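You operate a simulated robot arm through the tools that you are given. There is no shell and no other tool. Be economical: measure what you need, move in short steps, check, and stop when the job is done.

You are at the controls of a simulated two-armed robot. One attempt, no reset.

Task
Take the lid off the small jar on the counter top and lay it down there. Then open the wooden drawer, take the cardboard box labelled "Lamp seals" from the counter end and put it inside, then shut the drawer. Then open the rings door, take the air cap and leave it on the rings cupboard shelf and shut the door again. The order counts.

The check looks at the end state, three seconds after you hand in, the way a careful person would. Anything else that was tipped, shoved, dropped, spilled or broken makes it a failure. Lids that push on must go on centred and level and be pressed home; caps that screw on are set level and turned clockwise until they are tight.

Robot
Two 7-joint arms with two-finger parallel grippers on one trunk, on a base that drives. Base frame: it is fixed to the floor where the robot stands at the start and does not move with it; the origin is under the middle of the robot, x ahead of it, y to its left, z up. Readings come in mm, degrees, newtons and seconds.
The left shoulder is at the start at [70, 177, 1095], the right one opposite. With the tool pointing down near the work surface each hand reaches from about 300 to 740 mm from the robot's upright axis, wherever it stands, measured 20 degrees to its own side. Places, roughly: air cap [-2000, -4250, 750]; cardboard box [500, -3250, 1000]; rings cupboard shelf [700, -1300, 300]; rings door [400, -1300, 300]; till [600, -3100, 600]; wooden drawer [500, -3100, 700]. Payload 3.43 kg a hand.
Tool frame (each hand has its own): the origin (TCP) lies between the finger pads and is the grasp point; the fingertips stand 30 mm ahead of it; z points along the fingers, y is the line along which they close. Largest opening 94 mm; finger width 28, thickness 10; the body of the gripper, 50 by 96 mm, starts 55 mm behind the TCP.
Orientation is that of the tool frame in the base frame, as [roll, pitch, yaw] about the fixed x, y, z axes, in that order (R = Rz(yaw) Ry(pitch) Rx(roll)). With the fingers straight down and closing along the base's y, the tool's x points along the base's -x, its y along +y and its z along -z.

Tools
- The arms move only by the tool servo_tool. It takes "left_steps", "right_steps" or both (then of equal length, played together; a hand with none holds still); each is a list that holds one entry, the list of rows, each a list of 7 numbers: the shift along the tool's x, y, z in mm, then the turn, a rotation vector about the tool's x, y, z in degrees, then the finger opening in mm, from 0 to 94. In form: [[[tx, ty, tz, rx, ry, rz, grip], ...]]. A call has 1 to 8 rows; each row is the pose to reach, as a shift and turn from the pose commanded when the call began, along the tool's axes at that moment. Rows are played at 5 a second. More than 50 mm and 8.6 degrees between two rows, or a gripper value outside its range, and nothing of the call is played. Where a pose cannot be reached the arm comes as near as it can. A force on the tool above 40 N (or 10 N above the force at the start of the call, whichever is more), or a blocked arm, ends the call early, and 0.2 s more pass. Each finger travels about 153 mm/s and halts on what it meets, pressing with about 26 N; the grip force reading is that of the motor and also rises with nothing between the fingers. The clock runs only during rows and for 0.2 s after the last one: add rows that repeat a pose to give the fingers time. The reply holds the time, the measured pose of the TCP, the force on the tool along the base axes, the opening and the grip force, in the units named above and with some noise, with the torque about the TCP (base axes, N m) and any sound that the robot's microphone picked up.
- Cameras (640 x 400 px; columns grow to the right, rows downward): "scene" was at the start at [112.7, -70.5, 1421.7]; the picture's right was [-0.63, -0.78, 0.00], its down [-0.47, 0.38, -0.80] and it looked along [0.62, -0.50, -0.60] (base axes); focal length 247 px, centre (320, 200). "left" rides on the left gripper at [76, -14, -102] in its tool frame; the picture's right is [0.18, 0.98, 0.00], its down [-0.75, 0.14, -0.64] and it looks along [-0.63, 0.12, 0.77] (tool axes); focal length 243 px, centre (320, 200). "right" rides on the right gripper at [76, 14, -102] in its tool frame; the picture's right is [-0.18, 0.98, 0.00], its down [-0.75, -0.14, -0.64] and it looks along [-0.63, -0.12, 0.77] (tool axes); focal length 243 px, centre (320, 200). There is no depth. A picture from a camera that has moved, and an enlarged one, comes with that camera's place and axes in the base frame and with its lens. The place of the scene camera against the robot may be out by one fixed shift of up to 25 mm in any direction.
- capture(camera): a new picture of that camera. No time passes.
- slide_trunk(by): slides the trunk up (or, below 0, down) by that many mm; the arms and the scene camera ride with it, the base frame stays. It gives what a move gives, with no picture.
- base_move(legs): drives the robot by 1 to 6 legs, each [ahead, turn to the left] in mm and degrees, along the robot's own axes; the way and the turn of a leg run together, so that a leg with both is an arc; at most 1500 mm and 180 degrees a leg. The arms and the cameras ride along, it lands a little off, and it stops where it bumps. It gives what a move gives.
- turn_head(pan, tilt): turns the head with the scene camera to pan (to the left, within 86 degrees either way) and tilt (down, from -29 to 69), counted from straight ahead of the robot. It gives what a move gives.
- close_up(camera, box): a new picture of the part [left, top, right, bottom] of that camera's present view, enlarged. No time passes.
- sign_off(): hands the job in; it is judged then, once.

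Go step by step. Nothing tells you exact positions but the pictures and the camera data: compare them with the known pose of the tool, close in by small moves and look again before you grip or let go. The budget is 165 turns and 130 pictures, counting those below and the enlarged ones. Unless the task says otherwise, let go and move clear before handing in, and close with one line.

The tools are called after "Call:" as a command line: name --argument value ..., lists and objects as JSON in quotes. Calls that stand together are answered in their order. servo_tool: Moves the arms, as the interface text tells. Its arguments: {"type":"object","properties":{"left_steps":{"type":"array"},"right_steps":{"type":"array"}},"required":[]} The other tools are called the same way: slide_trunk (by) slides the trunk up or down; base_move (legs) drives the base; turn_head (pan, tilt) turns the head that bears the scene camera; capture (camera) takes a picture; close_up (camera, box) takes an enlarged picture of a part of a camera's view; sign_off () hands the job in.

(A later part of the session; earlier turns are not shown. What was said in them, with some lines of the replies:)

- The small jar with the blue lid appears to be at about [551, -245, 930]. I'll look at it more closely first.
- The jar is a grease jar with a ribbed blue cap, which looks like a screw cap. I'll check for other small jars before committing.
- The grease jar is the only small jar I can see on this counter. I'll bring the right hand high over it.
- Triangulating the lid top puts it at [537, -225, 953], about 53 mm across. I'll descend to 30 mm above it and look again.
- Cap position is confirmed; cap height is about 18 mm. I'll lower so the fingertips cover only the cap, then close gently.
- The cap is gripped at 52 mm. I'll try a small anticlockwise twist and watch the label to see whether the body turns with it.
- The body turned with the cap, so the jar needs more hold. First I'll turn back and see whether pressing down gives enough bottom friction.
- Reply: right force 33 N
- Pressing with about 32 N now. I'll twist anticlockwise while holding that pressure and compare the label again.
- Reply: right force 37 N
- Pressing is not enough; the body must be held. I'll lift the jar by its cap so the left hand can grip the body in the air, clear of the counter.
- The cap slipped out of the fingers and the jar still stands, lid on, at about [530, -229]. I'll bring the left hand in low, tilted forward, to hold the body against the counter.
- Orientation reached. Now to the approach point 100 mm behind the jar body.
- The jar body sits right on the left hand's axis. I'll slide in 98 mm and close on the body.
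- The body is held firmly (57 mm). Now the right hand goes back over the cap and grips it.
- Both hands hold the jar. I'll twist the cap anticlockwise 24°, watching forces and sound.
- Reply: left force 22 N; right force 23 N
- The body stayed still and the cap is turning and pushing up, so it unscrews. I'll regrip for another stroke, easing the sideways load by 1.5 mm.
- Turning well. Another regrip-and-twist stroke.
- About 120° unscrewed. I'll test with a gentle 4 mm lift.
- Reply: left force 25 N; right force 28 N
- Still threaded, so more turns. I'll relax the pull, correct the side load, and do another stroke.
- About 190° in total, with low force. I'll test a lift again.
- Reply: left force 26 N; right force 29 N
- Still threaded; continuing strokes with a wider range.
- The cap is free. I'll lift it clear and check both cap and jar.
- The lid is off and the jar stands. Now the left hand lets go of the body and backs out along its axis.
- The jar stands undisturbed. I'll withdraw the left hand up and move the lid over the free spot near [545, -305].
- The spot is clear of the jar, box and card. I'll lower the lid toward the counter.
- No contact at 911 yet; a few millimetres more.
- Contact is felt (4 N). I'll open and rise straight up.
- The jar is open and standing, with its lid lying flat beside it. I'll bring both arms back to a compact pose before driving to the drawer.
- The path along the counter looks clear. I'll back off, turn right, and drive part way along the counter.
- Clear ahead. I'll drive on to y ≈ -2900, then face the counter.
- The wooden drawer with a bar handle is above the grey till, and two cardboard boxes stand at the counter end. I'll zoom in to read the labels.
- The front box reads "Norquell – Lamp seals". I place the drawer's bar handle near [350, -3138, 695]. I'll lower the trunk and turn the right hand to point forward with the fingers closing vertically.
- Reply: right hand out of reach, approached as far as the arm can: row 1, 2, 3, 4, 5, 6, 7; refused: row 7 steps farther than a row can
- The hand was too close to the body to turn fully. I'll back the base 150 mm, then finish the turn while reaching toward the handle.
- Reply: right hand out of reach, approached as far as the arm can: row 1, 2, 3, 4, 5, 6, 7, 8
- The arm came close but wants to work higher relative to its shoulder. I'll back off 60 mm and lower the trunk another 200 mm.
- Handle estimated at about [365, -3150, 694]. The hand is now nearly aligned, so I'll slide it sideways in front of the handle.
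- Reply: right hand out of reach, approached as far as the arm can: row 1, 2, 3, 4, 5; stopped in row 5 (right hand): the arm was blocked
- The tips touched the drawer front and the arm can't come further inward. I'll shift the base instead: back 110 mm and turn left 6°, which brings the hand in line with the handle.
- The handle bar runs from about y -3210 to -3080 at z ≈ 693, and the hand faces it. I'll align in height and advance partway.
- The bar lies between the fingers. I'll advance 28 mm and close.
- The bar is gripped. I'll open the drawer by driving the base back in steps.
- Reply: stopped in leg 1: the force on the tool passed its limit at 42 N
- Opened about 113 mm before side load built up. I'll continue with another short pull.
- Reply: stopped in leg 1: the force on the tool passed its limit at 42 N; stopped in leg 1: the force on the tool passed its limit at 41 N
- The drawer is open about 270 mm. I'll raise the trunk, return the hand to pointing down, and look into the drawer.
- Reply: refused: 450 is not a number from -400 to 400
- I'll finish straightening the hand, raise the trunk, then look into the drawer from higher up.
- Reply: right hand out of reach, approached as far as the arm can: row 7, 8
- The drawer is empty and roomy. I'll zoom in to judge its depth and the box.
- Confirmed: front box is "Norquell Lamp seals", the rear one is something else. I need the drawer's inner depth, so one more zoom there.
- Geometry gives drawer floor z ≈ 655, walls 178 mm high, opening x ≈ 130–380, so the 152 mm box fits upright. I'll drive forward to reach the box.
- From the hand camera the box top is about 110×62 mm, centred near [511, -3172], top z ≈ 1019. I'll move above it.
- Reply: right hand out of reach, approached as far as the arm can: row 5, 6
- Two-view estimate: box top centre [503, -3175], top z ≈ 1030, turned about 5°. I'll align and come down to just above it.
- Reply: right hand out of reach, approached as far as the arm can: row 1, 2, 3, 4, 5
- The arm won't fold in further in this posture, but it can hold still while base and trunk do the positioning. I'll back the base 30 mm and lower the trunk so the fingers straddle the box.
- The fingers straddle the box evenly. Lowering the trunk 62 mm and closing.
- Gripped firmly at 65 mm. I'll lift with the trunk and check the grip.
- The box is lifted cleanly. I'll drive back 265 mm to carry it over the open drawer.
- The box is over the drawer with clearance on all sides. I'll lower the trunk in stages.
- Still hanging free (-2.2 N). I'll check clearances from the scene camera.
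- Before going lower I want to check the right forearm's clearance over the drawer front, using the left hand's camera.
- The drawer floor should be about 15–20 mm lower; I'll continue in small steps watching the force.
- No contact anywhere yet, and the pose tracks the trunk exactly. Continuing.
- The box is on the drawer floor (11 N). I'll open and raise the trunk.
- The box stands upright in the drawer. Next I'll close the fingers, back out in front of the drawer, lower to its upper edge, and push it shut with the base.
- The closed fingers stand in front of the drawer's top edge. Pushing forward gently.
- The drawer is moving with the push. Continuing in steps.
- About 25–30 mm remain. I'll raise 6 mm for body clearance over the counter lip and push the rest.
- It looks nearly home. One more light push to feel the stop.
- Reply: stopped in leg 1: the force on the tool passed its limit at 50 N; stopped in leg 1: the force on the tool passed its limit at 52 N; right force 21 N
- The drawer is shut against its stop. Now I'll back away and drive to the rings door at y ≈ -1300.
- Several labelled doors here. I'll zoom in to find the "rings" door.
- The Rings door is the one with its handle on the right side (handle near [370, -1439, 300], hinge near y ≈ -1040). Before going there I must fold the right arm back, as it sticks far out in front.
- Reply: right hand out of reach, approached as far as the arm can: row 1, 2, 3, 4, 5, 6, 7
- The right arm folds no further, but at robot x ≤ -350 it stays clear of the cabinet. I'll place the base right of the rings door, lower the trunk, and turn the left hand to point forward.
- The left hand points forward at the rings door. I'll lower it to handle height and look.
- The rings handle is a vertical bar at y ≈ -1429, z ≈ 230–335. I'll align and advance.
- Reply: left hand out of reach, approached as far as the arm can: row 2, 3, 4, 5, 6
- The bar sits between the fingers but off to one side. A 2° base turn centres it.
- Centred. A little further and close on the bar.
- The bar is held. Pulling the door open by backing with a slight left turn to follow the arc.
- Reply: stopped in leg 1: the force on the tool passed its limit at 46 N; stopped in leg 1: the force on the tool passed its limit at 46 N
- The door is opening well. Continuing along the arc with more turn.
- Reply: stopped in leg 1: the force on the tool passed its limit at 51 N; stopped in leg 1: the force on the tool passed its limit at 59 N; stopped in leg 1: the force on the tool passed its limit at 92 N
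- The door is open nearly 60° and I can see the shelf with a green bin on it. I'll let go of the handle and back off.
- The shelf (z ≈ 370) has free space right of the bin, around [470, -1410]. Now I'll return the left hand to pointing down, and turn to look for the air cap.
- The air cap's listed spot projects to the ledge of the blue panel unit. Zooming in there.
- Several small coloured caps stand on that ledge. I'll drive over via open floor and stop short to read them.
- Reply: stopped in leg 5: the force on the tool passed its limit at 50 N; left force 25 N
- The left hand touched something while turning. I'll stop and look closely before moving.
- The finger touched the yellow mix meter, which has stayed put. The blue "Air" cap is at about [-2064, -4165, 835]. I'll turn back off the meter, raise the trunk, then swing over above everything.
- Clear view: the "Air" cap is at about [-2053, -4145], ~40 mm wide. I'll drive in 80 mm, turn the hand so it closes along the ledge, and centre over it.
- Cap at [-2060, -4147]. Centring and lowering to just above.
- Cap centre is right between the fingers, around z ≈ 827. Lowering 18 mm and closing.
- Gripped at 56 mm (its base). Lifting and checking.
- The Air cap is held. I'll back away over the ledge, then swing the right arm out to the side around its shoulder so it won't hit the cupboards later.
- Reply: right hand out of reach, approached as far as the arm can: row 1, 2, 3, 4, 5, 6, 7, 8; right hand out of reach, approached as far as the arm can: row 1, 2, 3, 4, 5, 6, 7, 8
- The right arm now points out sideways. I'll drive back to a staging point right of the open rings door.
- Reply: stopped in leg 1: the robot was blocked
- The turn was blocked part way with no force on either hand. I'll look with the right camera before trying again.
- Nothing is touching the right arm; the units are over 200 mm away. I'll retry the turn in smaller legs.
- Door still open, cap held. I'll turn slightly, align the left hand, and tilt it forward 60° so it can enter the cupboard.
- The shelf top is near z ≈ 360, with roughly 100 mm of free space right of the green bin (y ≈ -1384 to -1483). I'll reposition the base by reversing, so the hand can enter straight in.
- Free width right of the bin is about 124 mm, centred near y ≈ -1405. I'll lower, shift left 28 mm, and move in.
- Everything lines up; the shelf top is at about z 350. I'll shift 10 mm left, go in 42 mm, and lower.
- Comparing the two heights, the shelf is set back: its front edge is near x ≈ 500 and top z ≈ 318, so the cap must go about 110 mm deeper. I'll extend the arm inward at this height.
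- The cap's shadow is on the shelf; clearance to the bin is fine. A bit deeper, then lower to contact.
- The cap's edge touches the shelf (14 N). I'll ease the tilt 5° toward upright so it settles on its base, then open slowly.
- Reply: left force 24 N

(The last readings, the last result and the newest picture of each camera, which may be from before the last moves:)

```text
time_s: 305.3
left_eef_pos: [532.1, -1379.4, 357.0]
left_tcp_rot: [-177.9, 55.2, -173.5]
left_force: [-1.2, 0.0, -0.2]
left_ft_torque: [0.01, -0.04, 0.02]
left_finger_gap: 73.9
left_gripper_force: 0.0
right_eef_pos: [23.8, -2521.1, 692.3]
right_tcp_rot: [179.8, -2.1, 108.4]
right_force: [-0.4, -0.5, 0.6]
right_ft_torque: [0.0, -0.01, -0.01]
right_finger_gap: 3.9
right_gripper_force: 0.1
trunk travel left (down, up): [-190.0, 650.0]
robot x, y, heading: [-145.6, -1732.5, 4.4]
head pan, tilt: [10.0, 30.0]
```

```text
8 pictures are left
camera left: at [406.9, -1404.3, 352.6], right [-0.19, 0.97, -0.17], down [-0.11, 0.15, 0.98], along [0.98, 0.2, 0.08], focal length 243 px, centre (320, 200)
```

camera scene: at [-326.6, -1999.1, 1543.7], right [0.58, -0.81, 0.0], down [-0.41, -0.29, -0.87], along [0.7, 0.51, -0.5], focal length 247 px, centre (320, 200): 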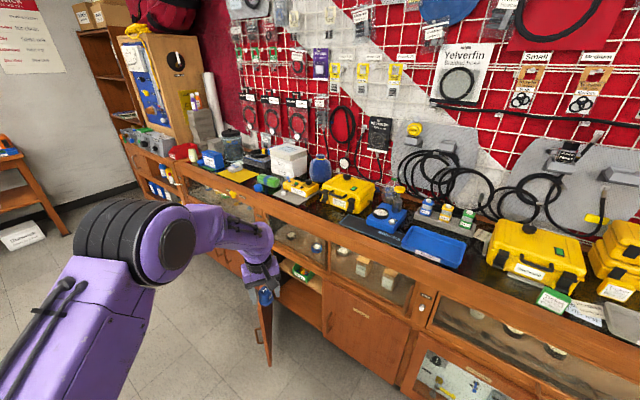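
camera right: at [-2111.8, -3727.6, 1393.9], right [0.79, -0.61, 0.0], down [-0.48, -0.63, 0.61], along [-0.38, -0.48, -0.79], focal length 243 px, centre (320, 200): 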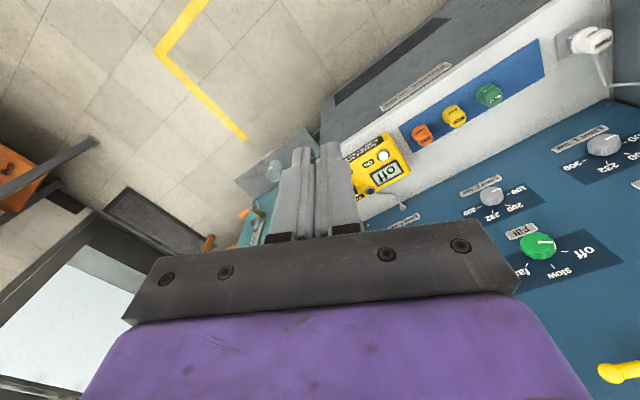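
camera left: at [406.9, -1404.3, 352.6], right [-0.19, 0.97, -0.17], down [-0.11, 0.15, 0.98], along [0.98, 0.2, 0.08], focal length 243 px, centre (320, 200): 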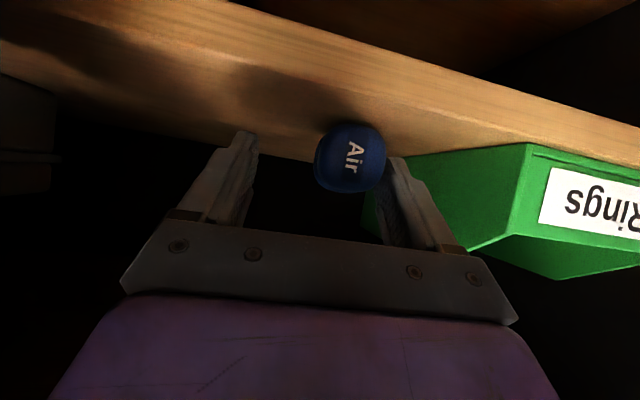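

The cap rolled onto its side but lies on the shelf. I'll open fully and retreat along the hand's own axis, then check it.

Call:
servo_tool --left_steps '[[[0, 0, 0, 0, 0, 0, 82], [0, 0, 0, 0, 0, 0, 92], [0, 0, 0, 0, 0, 0, 92], [0, 0, -20, 0, 0, 0, 92], [0, 0, -50, 0, 0, 0, 92], [0, 0, -80, 0, 0, 0, 92], [0, 0, -80, 0, 0, 0, 92]]]'

Call:
capture --camera "left"

```text
time_s: 306.9
left_eef_pos: [466.8, -1384.1, 400.8]
left_tcp_rot: [-178.1, 55.2, -173.7]
left_force: [0.2, 0.7, 0.3]
left_ft_torque: [0.01, 0.04, -0.02]
left_finger_gap: 91.8
left_gripper_force: 0.1
right_eef_pos: [23.7, -2521.3, 692.9]
right_tcp_rot: [179.8, -2.1, 108.4]
right_force: [0.1, 0.4, 0.6]
right_ft_torque: [-0.01, 0.0, 0.01]
right_finger_gap: 4.1
right_gripper_force: 0.0
trunk travel left (down, up): [-190.0, 650.0]
robot x, y, heading: [-146.8, -1730.1, 4.4]
head pan, tilt: [10.0, 30.0]
```

```text
7 pictures are left
camera left: at [341.3, -1408.5, 397.6], right [-0.19, 0.97, -0.17], down [-0.11, 0.15, 0.98], along [0.98, 0.2, 0.08], focal length 243 px, centre (320, 200)
```

left: 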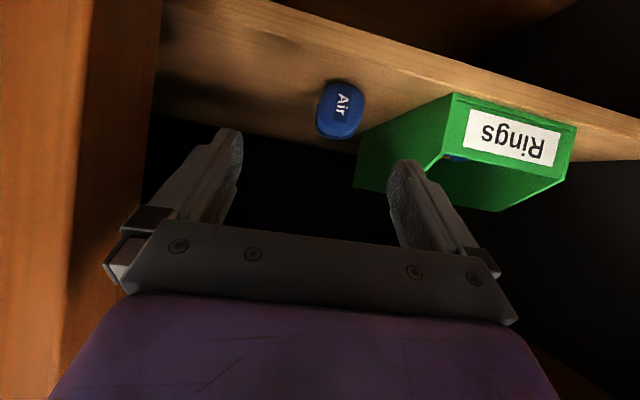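

The cap rests on the shelf beside the bin. Now I'll back out, reposition to the door's outer side, close the fingers, and push the door shut above its handle.

Call:
base_move --legs '[[-500, 0], [0, -30], [-417, 0], [0, 25.6]]'

Call:
servo_tool --left_steps '[[[0, 0, 0, 0, 0, 0, 60], [0, 0, 0, 0, 0, 0, 30], [0, 0, 0, 0, 0, 0, 4], [0, 0, 0, 0, 0, 0, 4]]]'

Call:
slide_trunk --by 40

Call:
turn_head --pan 5 --tilt 15

Call:
capture --camera "scene"

```text
time_s: 314.8
left_eef_pos: [-395.2, -1288.4, 399.9]
left_tcp_rot: [-178.0, 55.2, -177.5]
left_force: [0.9, 0.6, 0.5]
left_ft_torque: [-0.01, -0.02, -0.02]
left_finger_gap: 92.1
left_gripper_force: 0.1
right_eef_pos: [-915.8, -2391.2, 692.4]
right_tcp_rot: [179.9, -2.2, 104.4]
right_force: [-0.6, 0.6, 0.3]
right_ft_torque: [0.01, 0.02, 0.01]
right_finger_gap: 4.1
right_gripper_force: 0.2
trunk travel left (down, up): [-190.0, 650.0]
robot x, y, heading: [-1033.6, -1590.5, 0.3]
head pan, tilt: [10.0, 30.0]
```

```text
time_s: 315.8
left_eef_pos: [-394.4, -1286.3, 402.1]
left_tcp_rot: [-178.0, 55.2, -177.5]
left_force: [0.6, 0.0, -0.4]
left_ft_torque: [0.02, -0.02, 0.01]
left_finger_gap: 4.0
left_gripper_force: 0.2
right_eef_pos: [-916.5, -2390.1, 691.7]
right_tcp_rot: [179.8, -2.1, 104.4]
right_force: [-0.3, 0.4, -0.5]
right_ft_torque: [-0.02, -0.01, 0.0]
right_finger_gap: 3.8
right_gripper_force: 0.0
trunk travel left (down, up): [-190.0, 650.0]
robot x, y, heading: [-1036.0, -1590.0, 0.3]
head pan, tilt: [10.0, 30.0]
```

```text
time_s: 316.6
left_eef_pos: [-395.6, -1287.2, 440.2]
left_tcp_rot: [-178.0, 55.2, -177.4]
left_force: [-0.4, 0.4, -0.1]
left_ft_torque: [0.02, 0.03, 0.01]
left_finger_gap: 4.0
left_gripper_force: 0.1
right_eef_pos: [-914.9, -2390.9, 732.0]
right_tcp_rot: [179.7, -2.2, 104.5]
right_force: [0.4, 0.1, 0.8]
right_ft_torque: [-0.01, 0.02, -0.01]
right_finger_gap: 4.0
right_gripper_force: 0.1
trunk travel left (down, up): [-230.0, 610.0]
robot x, y, heading: [-1033.4, -1589.9, 0.7]
head pan, tilt: [10.0, 30.0]
```

```text
time_s: 317.4
left_eef_pos: [-395.6, -1287.4, 441.2]
left_tcp_rot: [-178.0, 55.2, -177.5]
left_force: [0.1, -1.1, 0.3]
left_ft_torque: [0.02, 0.0, -0.04]
left_finger_gap: 4.1
left_gripper_force: 0.0
right_eef_pos: [-915.8, -2391.3, 732.9]
right_tcp_rot: [179.8, -2.1, 104.4]
right_force: [0.2, 0.7, 0.3]
right_ft_torque: [0.01, 0.02, 0.0]
right_finger_gap: 4.3
right_gripper_force: 0.2
trunk travel left (down, up): [-230.0, 610.0]
robot x, y, heading: [-1032.1, -1589.2, 0.4]
head pan, tilt: [5.0, 15.0]
```

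```text
6 pictures are left
camera scene: at [-893.6, -1597.9, 1011.8], right [0.1, -1.0, 0.0], down [-0.26, -0.02, -0.97], along [0.96, 0.09, -0.26], focal length 247 px, centre (320, 200)
```

scene: 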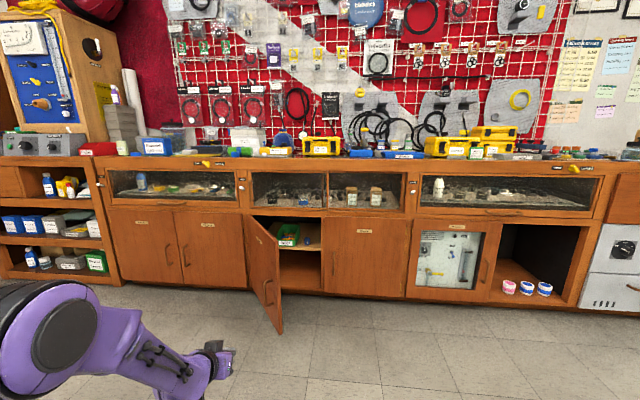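

Door edge is at about [90, -1311] and the cap is visible on the shelf. The hand is lined up with the door's outer face; driving forward to push it.

Call:
base_move --legs '[[560, 0]]'

Call:
base_move --legs '[[120, 0]]'

Call:
capture --camera "scene"

```text
time_s: 320.6
left_eef_pos: [155.6, -1283.9, 441.4]
left_tcp_rot: [-178.0, 55.2, -177.6]
left_force: [0.1, 0.5, -0.4]
left_ft_torque: [-0.05, -0.05, 0.0]
left_finger_gap: 4.3
left_gripper_force: 0.0
right_eef_pos: [-365.6, -2387.1, 732.1]
right_tcp_rot: [179.9, -2.3, 104.3]
right_force: [0.2, 0.7, -0.6]
right_ft_torque: [0.05, 0.01, 0.02]
right_finger_gap: 4.1
right_gripper_force: 0.0
trunk travel left (down, up): [-230.0, 610.0]
robot x, y, heading: [-480.6, -1587.8, 0.3]
head pan, tilt: [5.0, 15.0]
```

```text
time_s: 321.8
left_eef_pos: [275.6, -1284.7, 440.7]
left_tcp_rot: [-178.0, 55.1, -177.8]
left_force: [0.0, -0.7, -0.1]
left_ft_torque: [0.0, 0.01, 0.02]
left_finger_gap: 4.0
left_gripper_force: 0.0
right_eef_pos: [-248.4, -2385.3, 732.2]
right_tcp_rot: [179.8, -2.2, 104.3]
right_force: [-0.3, 0.0, 0.3]
right_ft_torque: [0.05, -0.01, -0.04]
right_finger_gap: 4.0
right_gripper_force: 0.2
trunk travel left (down, up): [-230.0, 610.0]
robot x, y, heading: [-361.7, -1588.2, 0.1]
head pan, tilt: [5.0, 15.0]
```

```text
5 pictures are left
camera scene: at [-224.0, -1593.7, 1011.8], right [0.09, -1.0, 0.0], down [-0.26, -0.02, -0.97], along [0.96, 0.09, -0.26], focal length 247 px, centre (320, 200)
```

scene: 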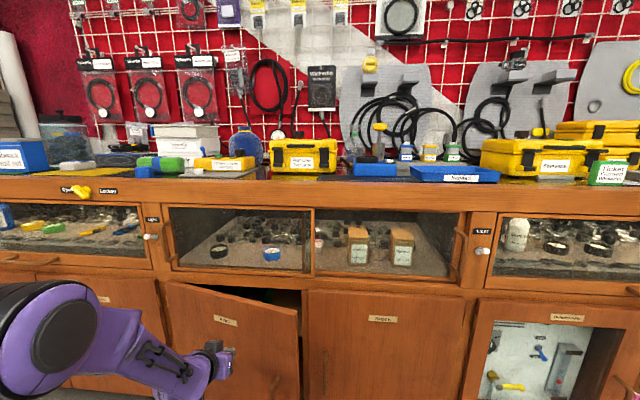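

The door is swinging shut ahead of the hand. Continuing the push to the stop.

Call:
base_move --legs '[[60, 0]]'

Call:
base_move --legs '[[20, 0]]'

Call:
base_move --legs '[[15, 0]]'

```text
time_s: 322.8
left_eef_pos: [336.3, -1286.0, 440.4]
left_tcp_rot: [-177.9, 55.1, -177.8]
left_force: [0.2, 0.1, 0.0]
left_ft_torque: [0.0, 0.01, -0.01]
left_finger_gap: 4.1
left_gripper_force: 0.0
right_eef_pos: [-188.4, -2386.3, 731.5]
right_tcp_rot: [179.8, -2.3, 104.1]
right_force: [-0.6, 0.5, -0.6]
right_ft_torque: [-0.02, 0.03, 0.0]
right_finger_gap: 4.0
right_gripper_force: 0.1
trunk travel left (down, up): [-230.0, 610.0]
robot x, y, heading: [-299.9, -1583.3, 0.3]
head pan, tilt: [5.0, 15.0]
```

```text
time_s: 323.6
left_eef_pos: [355.6, -1284.9, 442.3]
left_tcp_rot: [-178.0, 55.0, -177.8]
left_force: [0.6, -0.6, -0.4]
left_ft_torque: [0.01, -0.01, 0.03]
left_finger_gap: 3.9
left_gripper_force: 0.1
right_eef_pos: [-168.7, -2386.2, 732.0]
right_tcp_rot: [179.8, -2.2, 104.2]
right_force: [-0.7, 0.6, -0.8]
right_ft_torque: [0.0, 0.01, 0.0]
right_finger_gap: 3.9
right_gripper_force: 0.0
trunk travel left (down, up): [-230.0, 610.0]
robot x, y, heading: [-279.5, -1580.2, 0.1]
head pan, tilt: [5.0, 15.0]
```

```text
time_s: 324.3
left_eef_pos: [368.1, -1284.5, 440.8]
left_tcp_rot: [-178.2, 55.0, -177.9]
left_force: [-30.2, -0.5, 2.2]
left_ft_torque: [0.05, 0.1, -0.13]
left_finger_gap: 4.2
left_gripper_force: 0.7
right_eef_pos: [-155.0, -2386.6, 732.2]
right_tcp_rot: [179.6, -2.2, 104.2]
right_force: [-0.2, 0.1, -0.2]
right_ft_torque: [0.0, 0.0, -0.02]
right_finger_gap: 4.0
right_gripper_force: 0.0
trunk travel left (down, up): [-230.0, 610.0]
robot x, y, heading: [-269.4, -1585.1, 0.1]
head pan, tilt: [5.0, 15.0]
```

The door is against its stop (30 N). Backing off to verify everything.

Call:
base_move --legs '[[-250, 0]]'

Call:
capture --camera "scene"

```text
time_s: 326.2
left_eef_pos: [114.6, -1285.5, 440.0]
left_tcp_rot: [-178.1, 54.9, -177.8]
left_force: [-0.6, 0.0, 0.5]
left_ft_torque: [0.0, 0.03, -0.03]
left_finger_gap: 4.0
left_gripper_force: 0.1
right_eef_pos: [-406.4, -2387.3, 731.5]
right_tcp_rot: [179.8, -2.3, 104.2]
right_force: [0.7, 0.4, 0.5]
right_ft_torque: [0.01, -0.01, 0.03]
right_finger_gap: 3.8
right_gripper_force: 0.0
trunk travel left (down, up): [-230.0, 610.0]
robot x, y, heading: [-520.6, -1588.0, 0.3]
head pan, tilt: [5.0, 15.0]
```

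```text
4 pictures are left
camera scene: at [-382.5, -1594.5, 1011.9], right [0.09, -1.0, 0.0], down [-0.26, -0.02, -0.97], along [0.96, 0.09, -0.26], focal length 247 px, centre (320, 200)
```

scene: 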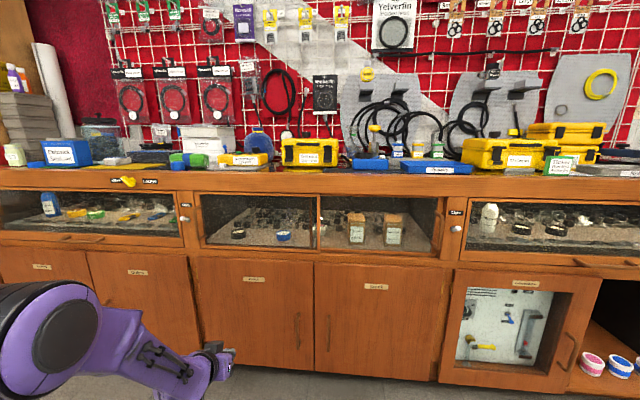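

The rings door is flush. One last look at the jar and its lid.

Call:
turn_head --pan 35 --tilt 10

Call:
close_up --camera "scene" --box '[180, 130, 400, 260]'

Call:
turn_head --pan -50 --tilt 10

Call:
capture --camera "scene"

```text
time_s: 327.1
left_eef_pos: [116.3, -1285.4, 438.4]
left_tcp_rot: [-178.2, 54.9, -177.9]
left_force: [-0.3, 0.0, -1.2]
left_ft_torque: [0.0, 0.01, 0.0]
left_finger_gap: 3.9
left_gripper_force: 0.2
right_eef_pos: [-406.5, -2387.7, 732.4]
right_tcp_rot: [179.8, -2.2, 104.3]
right_force: [-0.2, -0.1, -0.1]
right_ft_torque: [-0.01, -0.01, 0.0]
right_finger_gap: 4.1
right_gripper_force: 0.0
trunk travel left (down, up): [-230.0, 610.0]
robot x, y, heading: [-517.6, -1589.9, 0.7]
head pan, tilt: [35.0, 10.0]
```

```text
2.91 times, centred on (290, 195) of scene
camera zoom: at [-399.5, -1549.5, 1020.0], right [0.58, -0.82, 0.0], down [-0.14, -0.1, -0.98], along [0.8, 0.57, -0.17], focal length 719 px, centre (407, 214)
```

zoom: 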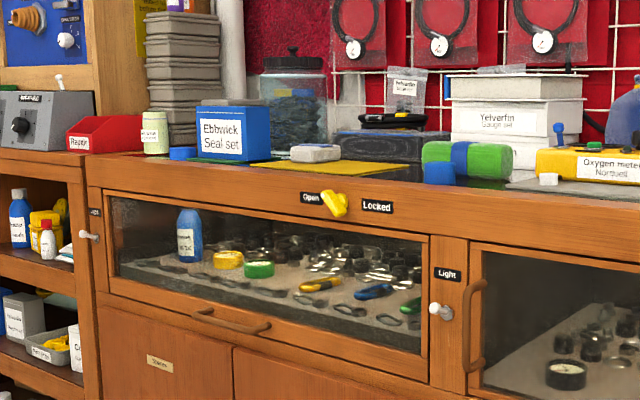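

```text
time_s: 328.7
left_eef_pos: [115.0, -1286.3, 438.6]
left_tcp_rot: [-178.1, 54.8, -177.7]
left_force: [0.8, -0.3, 0.7]
left_ft_torque: [0.02, 0.02, 0.0]
left_finger_gap: 3.9
left_gripper_force: 0.0
right_eef_pos: [-407.4, -2387.9, 732.6]
right_tcp_rot: [179.8, -2.2, 104.2]
right_force: [-0.7, -0.2, 0.7]
right_ft_torque: [0.01, -0.01, 0.0]
right_finger_gap: 4.1
right_gripper_force: 0.0
trunk travel left (down, up): [-230.0, 610.0]
robot x, y, heading: [-517.5, -1590.8, 0.5]
head pan, tilt: [-50.0, 10.0]
```

```text
2 pictures are left
camera scene: at [-415.0, -1674.0, 1020.0], right [-0.76, -0.65, 0.0], down [-0.11, 0.13, -0.98], along [0.64, -0.75, -0.17], focal length 247 px, centre (320, 200)
```

scene: 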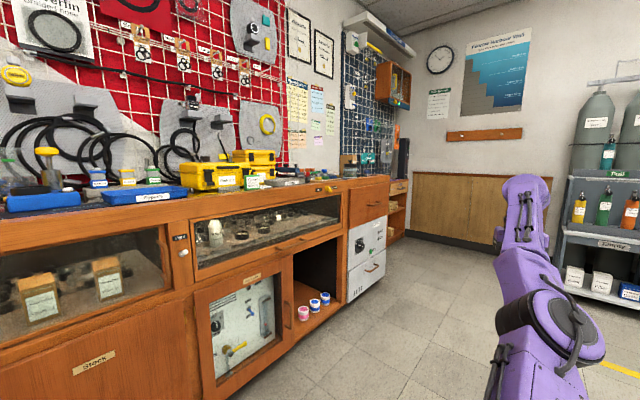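

The jar is open with its lid beside it, the wooden drawer is shut, and the rings door is shut with both hands clear. Handing in.

Call:
sign_off

```text
The job is handed in.
```

I finished the job in the order you gave and handed it in. The jar lid lies on the counter beside the open jar. The "Lamp seals" box stands upright in the shut wooden drawer. The air cap is on the rings cupboard shelf beside the bin, probably lying on its side, and the rings door is shut. On the way to the air cap, my left finger bumped the yellow mix meter. It didn't look moved in the pictures, but I couldn't confirm that for certain.
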